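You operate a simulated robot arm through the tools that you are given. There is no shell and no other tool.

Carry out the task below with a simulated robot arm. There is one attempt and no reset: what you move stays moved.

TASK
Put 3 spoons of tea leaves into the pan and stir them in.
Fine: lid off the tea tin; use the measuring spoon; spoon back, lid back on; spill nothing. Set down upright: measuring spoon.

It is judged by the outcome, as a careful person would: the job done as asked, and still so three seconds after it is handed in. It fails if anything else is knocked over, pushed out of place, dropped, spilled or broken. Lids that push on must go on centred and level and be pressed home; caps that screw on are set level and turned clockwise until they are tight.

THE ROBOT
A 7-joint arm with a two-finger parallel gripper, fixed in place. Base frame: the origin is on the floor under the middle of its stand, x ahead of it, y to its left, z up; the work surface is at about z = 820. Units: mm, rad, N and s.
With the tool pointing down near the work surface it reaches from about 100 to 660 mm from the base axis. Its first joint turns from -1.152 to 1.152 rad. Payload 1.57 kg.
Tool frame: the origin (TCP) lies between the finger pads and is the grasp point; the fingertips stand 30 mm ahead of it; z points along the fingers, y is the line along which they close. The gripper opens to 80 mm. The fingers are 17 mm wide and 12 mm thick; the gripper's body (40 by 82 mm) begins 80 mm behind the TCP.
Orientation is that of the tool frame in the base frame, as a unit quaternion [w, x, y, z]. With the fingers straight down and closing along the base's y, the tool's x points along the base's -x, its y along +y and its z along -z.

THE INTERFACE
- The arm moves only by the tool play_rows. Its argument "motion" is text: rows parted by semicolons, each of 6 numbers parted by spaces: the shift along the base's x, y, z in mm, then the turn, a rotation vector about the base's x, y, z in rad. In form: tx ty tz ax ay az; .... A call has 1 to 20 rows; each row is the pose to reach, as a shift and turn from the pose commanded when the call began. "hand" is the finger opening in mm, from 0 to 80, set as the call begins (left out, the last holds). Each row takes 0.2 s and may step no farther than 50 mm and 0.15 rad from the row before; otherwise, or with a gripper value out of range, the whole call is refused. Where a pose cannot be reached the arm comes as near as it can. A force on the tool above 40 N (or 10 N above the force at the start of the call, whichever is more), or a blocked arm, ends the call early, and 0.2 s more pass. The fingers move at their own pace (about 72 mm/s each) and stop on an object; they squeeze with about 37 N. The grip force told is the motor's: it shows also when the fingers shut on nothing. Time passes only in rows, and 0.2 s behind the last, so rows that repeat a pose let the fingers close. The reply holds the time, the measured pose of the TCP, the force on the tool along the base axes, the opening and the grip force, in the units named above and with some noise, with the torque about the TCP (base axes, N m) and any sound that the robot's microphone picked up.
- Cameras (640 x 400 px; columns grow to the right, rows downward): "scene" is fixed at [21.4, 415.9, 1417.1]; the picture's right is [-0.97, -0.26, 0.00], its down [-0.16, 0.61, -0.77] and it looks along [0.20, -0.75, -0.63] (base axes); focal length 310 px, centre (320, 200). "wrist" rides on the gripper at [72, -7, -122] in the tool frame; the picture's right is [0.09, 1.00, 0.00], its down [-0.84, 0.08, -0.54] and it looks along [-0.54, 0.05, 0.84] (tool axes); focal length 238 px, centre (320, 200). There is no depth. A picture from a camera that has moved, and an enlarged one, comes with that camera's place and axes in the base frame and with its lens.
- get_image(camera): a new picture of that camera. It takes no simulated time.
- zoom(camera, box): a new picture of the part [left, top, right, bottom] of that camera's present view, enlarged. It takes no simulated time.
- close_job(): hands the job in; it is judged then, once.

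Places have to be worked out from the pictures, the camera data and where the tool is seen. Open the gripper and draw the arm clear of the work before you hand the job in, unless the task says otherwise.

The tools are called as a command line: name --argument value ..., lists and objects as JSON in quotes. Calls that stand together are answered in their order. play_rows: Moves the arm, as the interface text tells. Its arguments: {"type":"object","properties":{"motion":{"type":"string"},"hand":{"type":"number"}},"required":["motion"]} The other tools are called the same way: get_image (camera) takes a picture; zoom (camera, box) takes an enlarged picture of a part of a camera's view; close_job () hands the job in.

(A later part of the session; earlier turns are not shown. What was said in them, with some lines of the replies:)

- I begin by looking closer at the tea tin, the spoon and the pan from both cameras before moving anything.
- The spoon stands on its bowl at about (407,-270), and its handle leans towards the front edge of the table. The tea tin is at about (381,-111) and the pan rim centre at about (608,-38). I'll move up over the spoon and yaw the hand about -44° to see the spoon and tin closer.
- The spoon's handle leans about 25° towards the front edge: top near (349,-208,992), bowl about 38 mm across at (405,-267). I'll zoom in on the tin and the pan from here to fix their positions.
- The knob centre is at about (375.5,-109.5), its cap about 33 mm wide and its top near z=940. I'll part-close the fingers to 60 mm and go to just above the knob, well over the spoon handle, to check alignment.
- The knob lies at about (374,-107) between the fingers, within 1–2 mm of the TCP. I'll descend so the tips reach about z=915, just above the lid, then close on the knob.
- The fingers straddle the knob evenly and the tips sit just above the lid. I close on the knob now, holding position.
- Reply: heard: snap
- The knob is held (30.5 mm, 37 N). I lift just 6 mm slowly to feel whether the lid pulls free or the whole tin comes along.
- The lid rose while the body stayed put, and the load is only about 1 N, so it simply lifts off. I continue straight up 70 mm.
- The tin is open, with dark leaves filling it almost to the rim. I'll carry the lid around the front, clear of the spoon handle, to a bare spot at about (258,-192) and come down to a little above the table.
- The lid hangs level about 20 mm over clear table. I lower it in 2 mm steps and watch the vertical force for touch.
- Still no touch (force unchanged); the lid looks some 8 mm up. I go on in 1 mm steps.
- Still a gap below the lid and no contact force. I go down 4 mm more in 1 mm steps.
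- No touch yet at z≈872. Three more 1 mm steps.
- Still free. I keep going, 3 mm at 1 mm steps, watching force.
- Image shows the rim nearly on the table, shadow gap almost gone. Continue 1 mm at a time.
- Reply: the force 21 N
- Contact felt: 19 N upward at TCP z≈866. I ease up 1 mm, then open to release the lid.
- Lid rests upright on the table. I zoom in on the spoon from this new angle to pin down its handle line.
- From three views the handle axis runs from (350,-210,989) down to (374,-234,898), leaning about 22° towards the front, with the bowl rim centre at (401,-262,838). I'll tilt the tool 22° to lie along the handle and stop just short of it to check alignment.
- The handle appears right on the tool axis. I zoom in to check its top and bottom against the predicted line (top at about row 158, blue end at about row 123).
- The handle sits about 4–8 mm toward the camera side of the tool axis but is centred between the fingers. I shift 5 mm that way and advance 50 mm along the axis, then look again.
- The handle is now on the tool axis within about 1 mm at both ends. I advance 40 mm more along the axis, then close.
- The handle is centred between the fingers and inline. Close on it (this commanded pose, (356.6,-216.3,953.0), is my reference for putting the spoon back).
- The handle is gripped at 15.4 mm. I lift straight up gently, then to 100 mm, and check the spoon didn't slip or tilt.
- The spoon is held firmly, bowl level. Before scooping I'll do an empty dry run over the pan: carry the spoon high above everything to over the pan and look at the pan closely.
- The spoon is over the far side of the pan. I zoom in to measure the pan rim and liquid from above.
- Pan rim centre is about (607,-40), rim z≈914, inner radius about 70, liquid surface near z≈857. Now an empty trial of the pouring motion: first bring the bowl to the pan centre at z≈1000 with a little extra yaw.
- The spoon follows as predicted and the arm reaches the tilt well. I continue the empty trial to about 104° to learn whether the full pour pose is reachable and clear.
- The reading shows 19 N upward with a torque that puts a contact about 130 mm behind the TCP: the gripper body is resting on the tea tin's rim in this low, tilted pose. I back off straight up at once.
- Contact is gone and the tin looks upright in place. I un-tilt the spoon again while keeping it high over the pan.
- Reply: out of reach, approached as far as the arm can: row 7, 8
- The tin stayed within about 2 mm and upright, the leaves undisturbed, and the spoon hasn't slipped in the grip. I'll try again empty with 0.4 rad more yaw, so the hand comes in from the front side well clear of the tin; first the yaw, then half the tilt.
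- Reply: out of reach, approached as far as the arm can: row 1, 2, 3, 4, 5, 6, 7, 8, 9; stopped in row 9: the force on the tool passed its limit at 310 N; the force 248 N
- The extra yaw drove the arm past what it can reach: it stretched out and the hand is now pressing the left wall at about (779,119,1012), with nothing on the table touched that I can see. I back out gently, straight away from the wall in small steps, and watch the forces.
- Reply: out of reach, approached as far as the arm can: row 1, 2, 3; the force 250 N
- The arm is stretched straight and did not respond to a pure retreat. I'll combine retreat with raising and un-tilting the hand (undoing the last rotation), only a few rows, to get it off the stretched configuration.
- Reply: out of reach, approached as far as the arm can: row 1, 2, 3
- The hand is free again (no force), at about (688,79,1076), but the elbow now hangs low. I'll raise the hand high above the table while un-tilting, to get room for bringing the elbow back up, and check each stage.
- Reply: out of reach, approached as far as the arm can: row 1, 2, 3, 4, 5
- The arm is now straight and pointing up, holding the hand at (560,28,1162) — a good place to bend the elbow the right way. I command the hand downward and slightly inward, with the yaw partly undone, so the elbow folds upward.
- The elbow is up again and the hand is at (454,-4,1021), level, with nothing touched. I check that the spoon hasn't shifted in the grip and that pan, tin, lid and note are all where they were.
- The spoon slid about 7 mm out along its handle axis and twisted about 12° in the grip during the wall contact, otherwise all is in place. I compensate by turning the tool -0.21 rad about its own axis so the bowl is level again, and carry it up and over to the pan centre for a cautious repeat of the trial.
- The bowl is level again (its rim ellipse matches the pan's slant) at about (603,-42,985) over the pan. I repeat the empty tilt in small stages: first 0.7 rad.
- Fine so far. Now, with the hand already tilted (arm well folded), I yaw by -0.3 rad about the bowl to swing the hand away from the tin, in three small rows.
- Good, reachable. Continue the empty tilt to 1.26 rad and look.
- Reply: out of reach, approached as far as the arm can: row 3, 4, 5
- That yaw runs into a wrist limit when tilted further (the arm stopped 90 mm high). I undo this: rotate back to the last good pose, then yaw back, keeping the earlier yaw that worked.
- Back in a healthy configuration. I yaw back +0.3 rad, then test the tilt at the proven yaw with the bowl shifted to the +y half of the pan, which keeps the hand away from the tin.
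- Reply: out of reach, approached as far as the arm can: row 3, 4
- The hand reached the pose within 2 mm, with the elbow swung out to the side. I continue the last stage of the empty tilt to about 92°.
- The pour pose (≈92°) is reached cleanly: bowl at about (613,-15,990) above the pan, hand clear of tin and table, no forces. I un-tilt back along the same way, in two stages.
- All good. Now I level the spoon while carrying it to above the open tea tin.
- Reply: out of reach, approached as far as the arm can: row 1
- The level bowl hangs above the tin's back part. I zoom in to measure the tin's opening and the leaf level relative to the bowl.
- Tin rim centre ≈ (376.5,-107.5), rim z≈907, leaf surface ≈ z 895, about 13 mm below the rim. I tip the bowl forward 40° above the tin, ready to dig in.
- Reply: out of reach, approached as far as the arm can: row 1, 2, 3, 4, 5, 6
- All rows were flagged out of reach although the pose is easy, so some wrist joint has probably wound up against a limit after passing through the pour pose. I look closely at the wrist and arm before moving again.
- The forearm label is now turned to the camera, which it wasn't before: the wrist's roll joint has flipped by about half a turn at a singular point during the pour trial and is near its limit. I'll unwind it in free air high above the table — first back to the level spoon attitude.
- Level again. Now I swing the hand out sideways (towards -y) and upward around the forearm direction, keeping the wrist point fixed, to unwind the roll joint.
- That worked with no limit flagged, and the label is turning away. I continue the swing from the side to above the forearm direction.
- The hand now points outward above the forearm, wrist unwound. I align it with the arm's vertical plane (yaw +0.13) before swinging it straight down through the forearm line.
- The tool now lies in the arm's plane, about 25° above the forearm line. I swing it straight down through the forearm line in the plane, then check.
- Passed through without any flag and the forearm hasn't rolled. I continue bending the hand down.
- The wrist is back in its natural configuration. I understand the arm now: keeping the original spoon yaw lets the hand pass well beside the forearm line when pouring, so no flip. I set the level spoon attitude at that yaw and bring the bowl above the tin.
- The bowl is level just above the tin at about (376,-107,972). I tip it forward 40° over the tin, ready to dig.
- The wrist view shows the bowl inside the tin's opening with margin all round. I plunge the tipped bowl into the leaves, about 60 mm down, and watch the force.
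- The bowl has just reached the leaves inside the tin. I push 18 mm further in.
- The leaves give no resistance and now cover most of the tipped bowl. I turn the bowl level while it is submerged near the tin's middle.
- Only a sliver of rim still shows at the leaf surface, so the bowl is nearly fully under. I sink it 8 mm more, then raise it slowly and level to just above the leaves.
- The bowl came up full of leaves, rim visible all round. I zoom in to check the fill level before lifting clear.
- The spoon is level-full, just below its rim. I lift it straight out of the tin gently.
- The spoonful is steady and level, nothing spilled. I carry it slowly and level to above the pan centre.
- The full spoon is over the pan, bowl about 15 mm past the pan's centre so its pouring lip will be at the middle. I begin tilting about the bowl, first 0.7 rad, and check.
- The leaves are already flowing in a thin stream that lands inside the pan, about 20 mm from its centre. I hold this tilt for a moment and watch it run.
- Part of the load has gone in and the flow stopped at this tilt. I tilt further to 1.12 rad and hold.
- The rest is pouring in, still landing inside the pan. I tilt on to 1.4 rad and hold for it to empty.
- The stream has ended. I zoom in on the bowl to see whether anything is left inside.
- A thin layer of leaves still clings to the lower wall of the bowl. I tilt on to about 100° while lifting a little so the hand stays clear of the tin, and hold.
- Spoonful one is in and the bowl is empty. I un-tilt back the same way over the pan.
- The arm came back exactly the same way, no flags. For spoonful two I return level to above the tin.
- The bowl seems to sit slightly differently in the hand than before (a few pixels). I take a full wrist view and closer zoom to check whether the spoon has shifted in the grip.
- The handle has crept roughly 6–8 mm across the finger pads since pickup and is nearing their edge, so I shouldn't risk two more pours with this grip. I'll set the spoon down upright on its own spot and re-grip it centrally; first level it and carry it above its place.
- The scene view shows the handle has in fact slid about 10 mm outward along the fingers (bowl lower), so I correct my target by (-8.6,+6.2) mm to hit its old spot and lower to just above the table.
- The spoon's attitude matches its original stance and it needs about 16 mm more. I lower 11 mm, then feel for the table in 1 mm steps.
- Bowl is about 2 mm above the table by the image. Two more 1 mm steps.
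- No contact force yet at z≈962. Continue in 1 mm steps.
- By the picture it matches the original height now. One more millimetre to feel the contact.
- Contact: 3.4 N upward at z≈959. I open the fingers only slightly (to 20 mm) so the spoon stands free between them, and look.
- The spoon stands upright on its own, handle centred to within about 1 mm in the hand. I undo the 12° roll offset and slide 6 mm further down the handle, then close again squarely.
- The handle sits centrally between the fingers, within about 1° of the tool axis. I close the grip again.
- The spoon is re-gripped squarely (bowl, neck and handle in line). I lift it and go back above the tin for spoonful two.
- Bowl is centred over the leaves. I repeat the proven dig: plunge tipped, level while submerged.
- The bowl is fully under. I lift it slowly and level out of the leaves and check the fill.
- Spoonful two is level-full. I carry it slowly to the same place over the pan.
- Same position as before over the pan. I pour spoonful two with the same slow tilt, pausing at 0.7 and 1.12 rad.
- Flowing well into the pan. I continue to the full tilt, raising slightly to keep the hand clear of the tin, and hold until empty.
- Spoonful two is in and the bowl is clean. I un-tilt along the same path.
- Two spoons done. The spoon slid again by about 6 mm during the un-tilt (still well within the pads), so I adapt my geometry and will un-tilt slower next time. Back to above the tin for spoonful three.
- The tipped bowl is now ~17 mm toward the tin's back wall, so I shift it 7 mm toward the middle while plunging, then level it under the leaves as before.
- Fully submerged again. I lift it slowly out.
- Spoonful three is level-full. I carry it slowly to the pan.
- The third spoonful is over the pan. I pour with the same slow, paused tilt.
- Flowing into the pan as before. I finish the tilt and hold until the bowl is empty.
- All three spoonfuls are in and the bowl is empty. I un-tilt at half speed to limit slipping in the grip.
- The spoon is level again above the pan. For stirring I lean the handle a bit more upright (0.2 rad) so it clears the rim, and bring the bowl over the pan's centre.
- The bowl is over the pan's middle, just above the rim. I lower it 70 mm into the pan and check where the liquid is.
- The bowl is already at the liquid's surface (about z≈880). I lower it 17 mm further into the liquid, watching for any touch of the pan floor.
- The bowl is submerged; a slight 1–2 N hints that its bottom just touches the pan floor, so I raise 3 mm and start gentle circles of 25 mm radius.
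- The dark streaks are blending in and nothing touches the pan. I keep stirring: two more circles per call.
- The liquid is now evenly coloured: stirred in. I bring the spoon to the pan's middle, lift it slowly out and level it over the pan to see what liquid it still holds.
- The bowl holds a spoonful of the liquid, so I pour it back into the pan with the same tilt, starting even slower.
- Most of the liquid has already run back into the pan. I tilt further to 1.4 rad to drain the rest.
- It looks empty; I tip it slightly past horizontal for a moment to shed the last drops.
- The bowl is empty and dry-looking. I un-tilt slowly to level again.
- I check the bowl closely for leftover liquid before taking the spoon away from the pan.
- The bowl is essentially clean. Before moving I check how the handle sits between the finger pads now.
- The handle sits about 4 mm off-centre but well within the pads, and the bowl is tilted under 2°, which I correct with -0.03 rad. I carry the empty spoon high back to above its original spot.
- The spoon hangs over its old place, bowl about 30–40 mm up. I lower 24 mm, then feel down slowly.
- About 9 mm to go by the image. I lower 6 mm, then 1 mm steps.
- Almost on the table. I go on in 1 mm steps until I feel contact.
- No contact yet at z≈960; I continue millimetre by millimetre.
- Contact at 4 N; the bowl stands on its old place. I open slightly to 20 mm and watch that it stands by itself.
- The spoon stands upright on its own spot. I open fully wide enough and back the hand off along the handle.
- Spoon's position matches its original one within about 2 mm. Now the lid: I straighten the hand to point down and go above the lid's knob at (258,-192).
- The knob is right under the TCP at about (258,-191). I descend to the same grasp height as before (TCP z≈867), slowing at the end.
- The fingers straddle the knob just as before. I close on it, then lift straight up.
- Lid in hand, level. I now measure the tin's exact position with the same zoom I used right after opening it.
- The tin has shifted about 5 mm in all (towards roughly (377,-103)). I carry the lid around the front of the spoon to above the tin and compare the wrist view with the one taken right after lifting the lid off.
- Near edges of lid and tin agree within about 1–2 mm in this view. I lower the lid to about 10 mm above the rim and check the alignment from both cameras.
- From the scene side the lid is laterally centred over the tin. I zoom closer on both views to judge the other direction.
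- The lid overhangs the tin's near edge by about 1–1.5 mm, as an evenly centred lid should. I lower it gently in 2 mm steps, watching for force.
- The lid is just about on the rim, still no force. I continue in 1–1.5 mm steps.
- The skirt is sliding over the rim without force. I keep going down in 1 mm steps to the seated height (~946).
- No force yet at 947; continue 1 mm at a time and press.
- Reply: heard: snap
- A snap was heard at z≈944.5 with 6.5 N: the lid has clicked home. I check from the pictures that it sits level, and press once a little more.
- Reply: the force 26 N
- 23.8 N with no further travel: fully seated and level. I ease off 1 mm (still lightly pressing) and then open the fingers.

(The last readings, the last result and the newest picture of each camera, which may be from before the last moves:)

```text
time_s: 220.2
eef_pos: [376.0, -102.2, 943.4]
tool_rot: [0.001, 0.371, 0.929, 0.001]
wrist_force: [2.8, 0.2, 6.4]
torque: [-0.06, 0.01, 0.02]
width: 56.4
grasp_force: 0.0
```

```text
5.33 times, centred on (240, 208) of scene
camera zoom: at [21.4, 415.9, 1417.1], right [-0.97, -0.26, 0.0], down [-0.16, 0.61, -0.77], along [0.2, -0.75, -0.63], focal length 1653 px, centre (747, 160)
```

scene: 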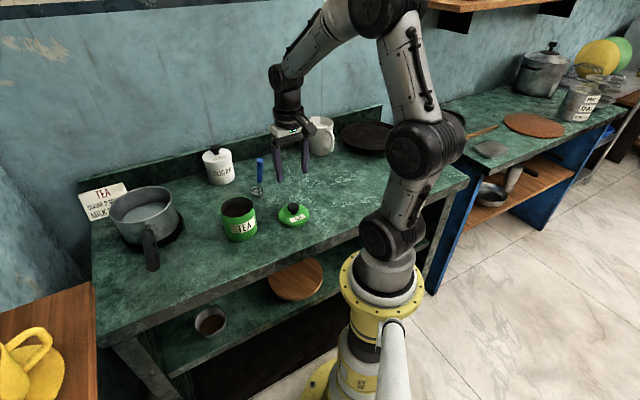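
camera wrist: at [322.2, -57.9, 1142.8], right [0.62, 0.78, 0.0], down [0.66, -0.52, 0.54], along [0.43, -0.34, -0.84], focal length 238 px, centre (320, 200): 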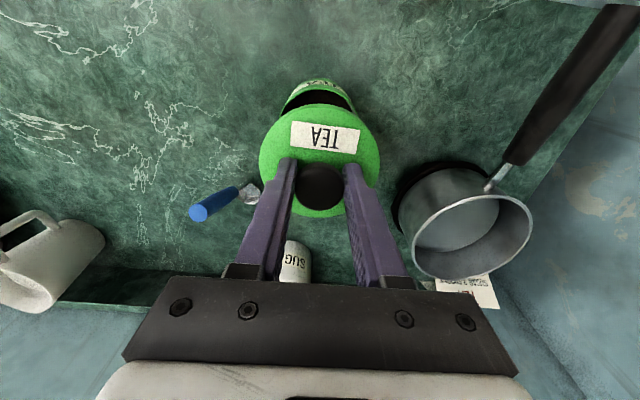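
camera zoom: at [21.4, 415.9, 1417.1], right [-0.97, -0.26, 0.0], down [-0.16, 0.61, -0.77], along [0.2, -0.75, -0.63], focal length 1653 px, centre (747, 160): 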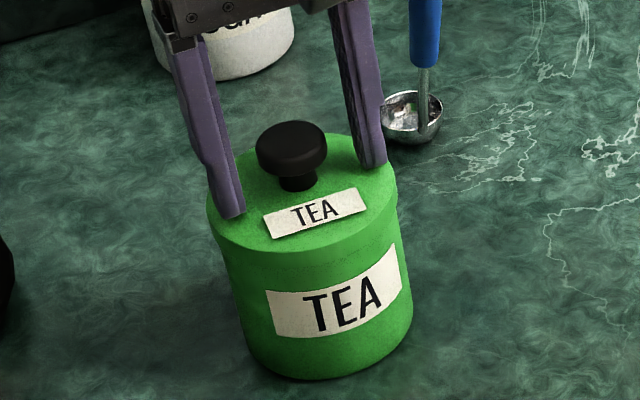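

The lid is released; the fingertips just rest on its top (6 N). I lift straight up and away.

play_rows --motion "0 0 2 0 0 0; 0 0 6 0 0 0; 0 0 15 0 0 0; 0 0 30 0 0 0; 0 0 55 0 0 0; 0 0 85 0 0 0; 0 0 120 0 0 0; 0 0 120 0 0 0"

get_image --camera "wrist"

zoom --camera "scene" --box '[210, 170, 270, 245]'

zoom --camera "scene" --box '[222, 185, 262, 225]'

```text
time_s: 222.1
eef_pos: [376.0, -101.1, 1064.6]
tool_rot: [0.001, 0.372, 0.928, 0.0]
wrist_force: [0.6, 0.4, -0.4]
torque: [0.0, 0.03, -0.02]
width: 60.3
grasp_force: 0.0
```

```text
taken
camera wrist: at [318.4, -56.8, 1185.1], right [0.62, 0.79, 0.0], down [0.66, -0.52, 0.54], along [0.43, -0.34, -0.84], focal length 238 px, centre (320, 200)
```

wrist: 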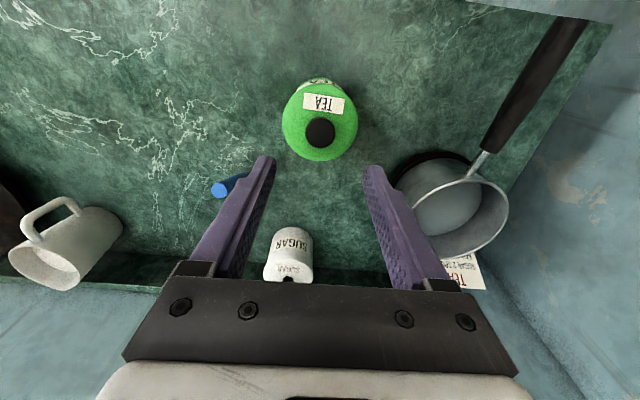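

```text
5.33 times, centred on (240, 208) of scene
camera zoom: at [21.4, 415.9, 1417.1], right [-0.97, -0.26, 0.0], down [-0.16, 0.61, -0.77], along [0.2, -0.75, -0.63], focal length 1653 px, centre (747, 160)
```

zoom: 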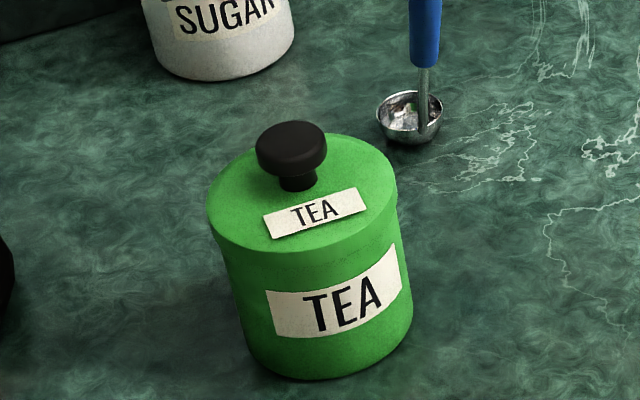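

```text
10.00 times, centred on (242, 205) of scene
camera zoom: at [21.4, 415.9, 1417.1], right [-0.97, -0.26, 0.0], down [-0.16, 0.61, -0.77], along [0.2, -0.75, -0.63], focal length 3099 px, centre (1100, 150)
```

zoom: 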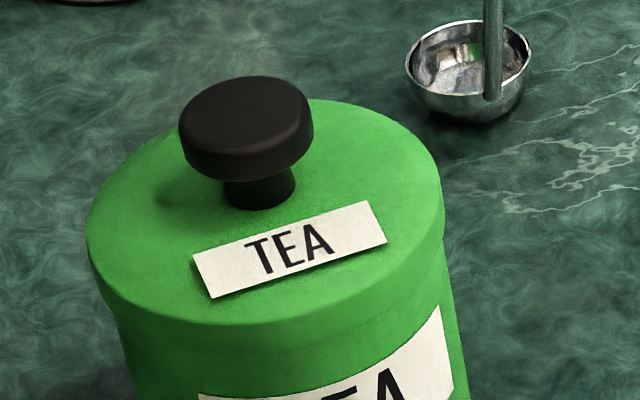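

Lid is on, level and seated. I draw the arm back up and clear, then inspect the table for any spills.

play_rows --motion "0 5 35 0 0 0; -5 15 70 0 0 0; -10 30 110 0 0 0; -15 50 150 0 0 0; -20 70 180 0 0 0; -20 80 200 0 0 0; -20 80 200 0 0 0"

get_image --camera "scene"

get_image --camera "wrist"

zoom --camera "scene" --box '[80, 130, 300, 280]'

```text
time_s: 223.7
eef_pos: [357.8, -22.6, 1263.7]
tool_rot: [0.001, 0.371, 0.929, 0.0]
wrist_force: [0.0, -0.7, 0.8]
torque: [0.01, -0.02, 0.02]
width: 60.0
grasp_force: 0.2
```

```text
taken
```

scene: 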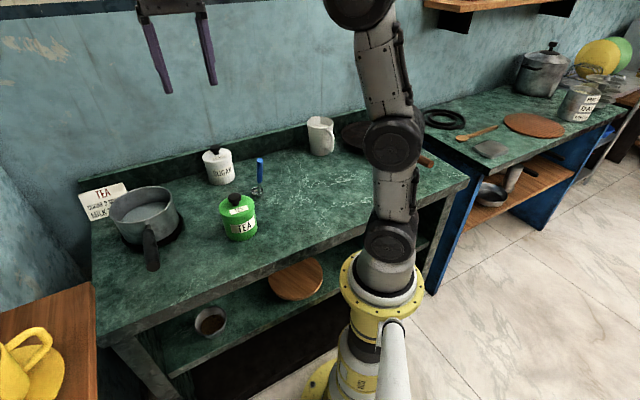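

```text
taken
camera wrist: at [300.8, 21.5, 1384.4], right [0.62, 0.78, 0.0], down [0.66, -0.52, 0.54], along [0.43, -0.34, -0.84], focal length 238 px, centre (320, 200)
```

wrist: 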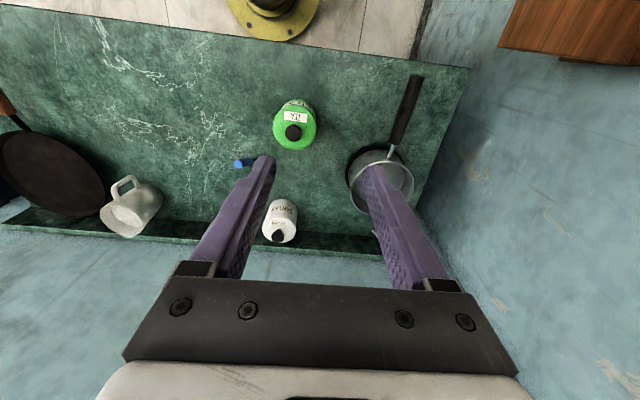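

```text
2.67 times, centred on (190, 205) of scene
camera zoom: at [21.4, 415.9, 1417.1], right [-0.97, -0.26, 0.0], down [-0.16, 0.61, -0.77], along [0.2, -0.75, -0.63], focal length 826 px, centre (667, 187)
```

zoom: 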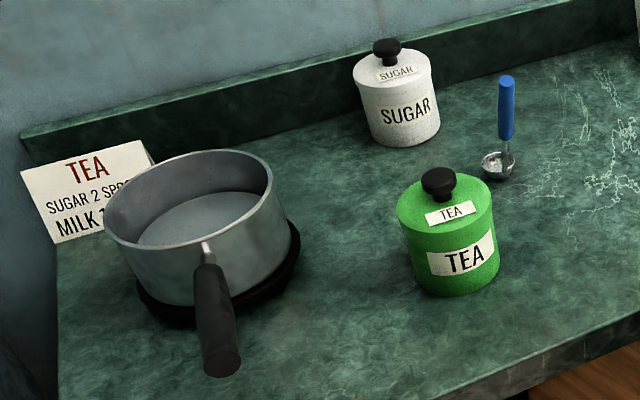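

Nothing spilled anywhere that I can see. I compare the tin and spoon with the very first zoom, and look closely at spoon and pan once more before handing in.

zoom --camera "scene" --box '[190, 130, 290, 250]'

zoom --camera "scene" --box '[240, 145, 280, 205]'

zoom --camera "scene" --box '[80, 170, 210, 285]'

```text
3.33 times, centred on (240, 190) of scene
camera zoom: at [21.4, 415.9, 1417.1], right [-0.97, -0.26, 0.0], down [-0.16, 0.61, -0.77], along [0.2, -0.75, -0.63], focal length 1033 px, centre (587, 233)
```

zoom: 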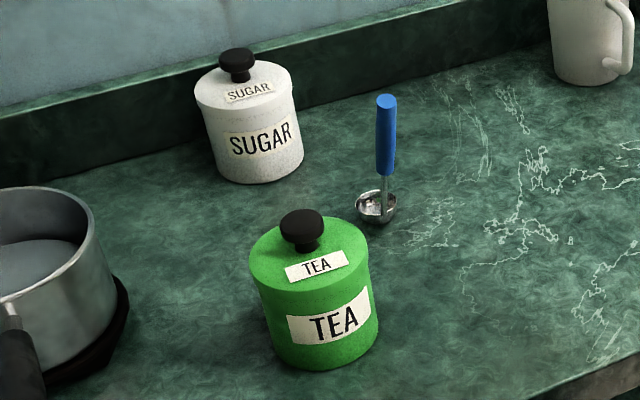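

```text
6.67 times, centred on (260, 175) of scene
camera zoom: at [21.4, 415.9, 1417.1], right [-0.97, -0.26, 0.0], down [-0.16, 0.61, -0.77], along [0.2, -0.75, -0.63], focal length 2066 px, centre (720, 367)
```

zoom: 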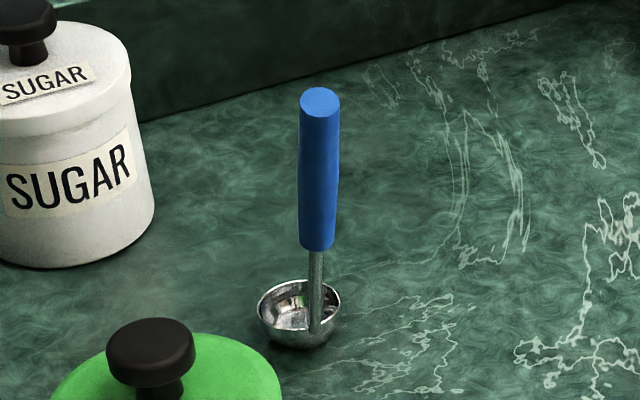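

```text
3.48 times, centred on (145, 228) of scene
camera zoom: at [21.4, 415.9, 1417.1], right [-0.97, -0.26, 0.0], down [-0.16, 0.61, -0.77], along [0.2, -0.75, -0.63], focal length 1078 px, centre (929, 104)
```

zoom: 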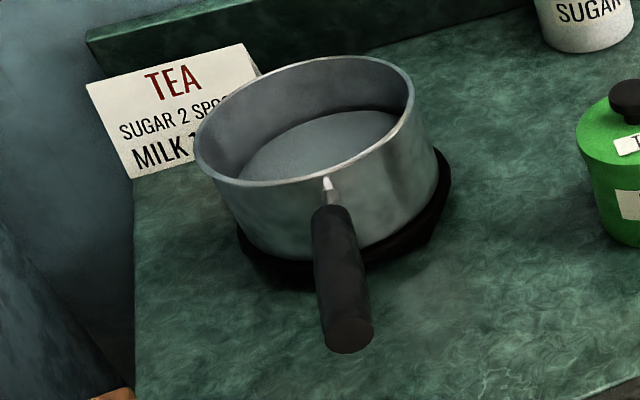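

Three spoonfuls of tea are in the pan and stirred in. The spoon stands upright on its spot and the lid is snapped on level. The tin sits within about 5 mm of where it started, and I see no spills. The gripper is open and the arm is clear, so I hand the job in.

close_job

```text
The job is handed in.
```

The job is handed in: three level spoonfuls of tea leaves are in the pan and stirred in until the liquid looked an even colour.

- **Lid:** it is back on the tea tin, centred and level. It snapped at about 6 N, and I pressed on to about 24 N with no further movement.
- **Measuring spoon:** emptied back into the pan and standing upright within about 2 mm of its original spot.
- **Spills:** I saw none on the worktop, before or after drawing the arm clear.

Some things did not go cleanly:

- **Tin moved:** during the first empty trial of the pour the gripper body rested on the tin's rim at about 19 N. The tin ended about 5 mm from where it started, still upright.
- **Wall contact:** a second empty trial over-reached and the hand pressed the left wall with a peak of about 310 N. Nothing on the worktop was touched and I saw no damage.
- **Spoon slipping:** that contact shifted the spoon in the grip, and it crept further during the pours. I set it down after the first spoonful to re-grip it.
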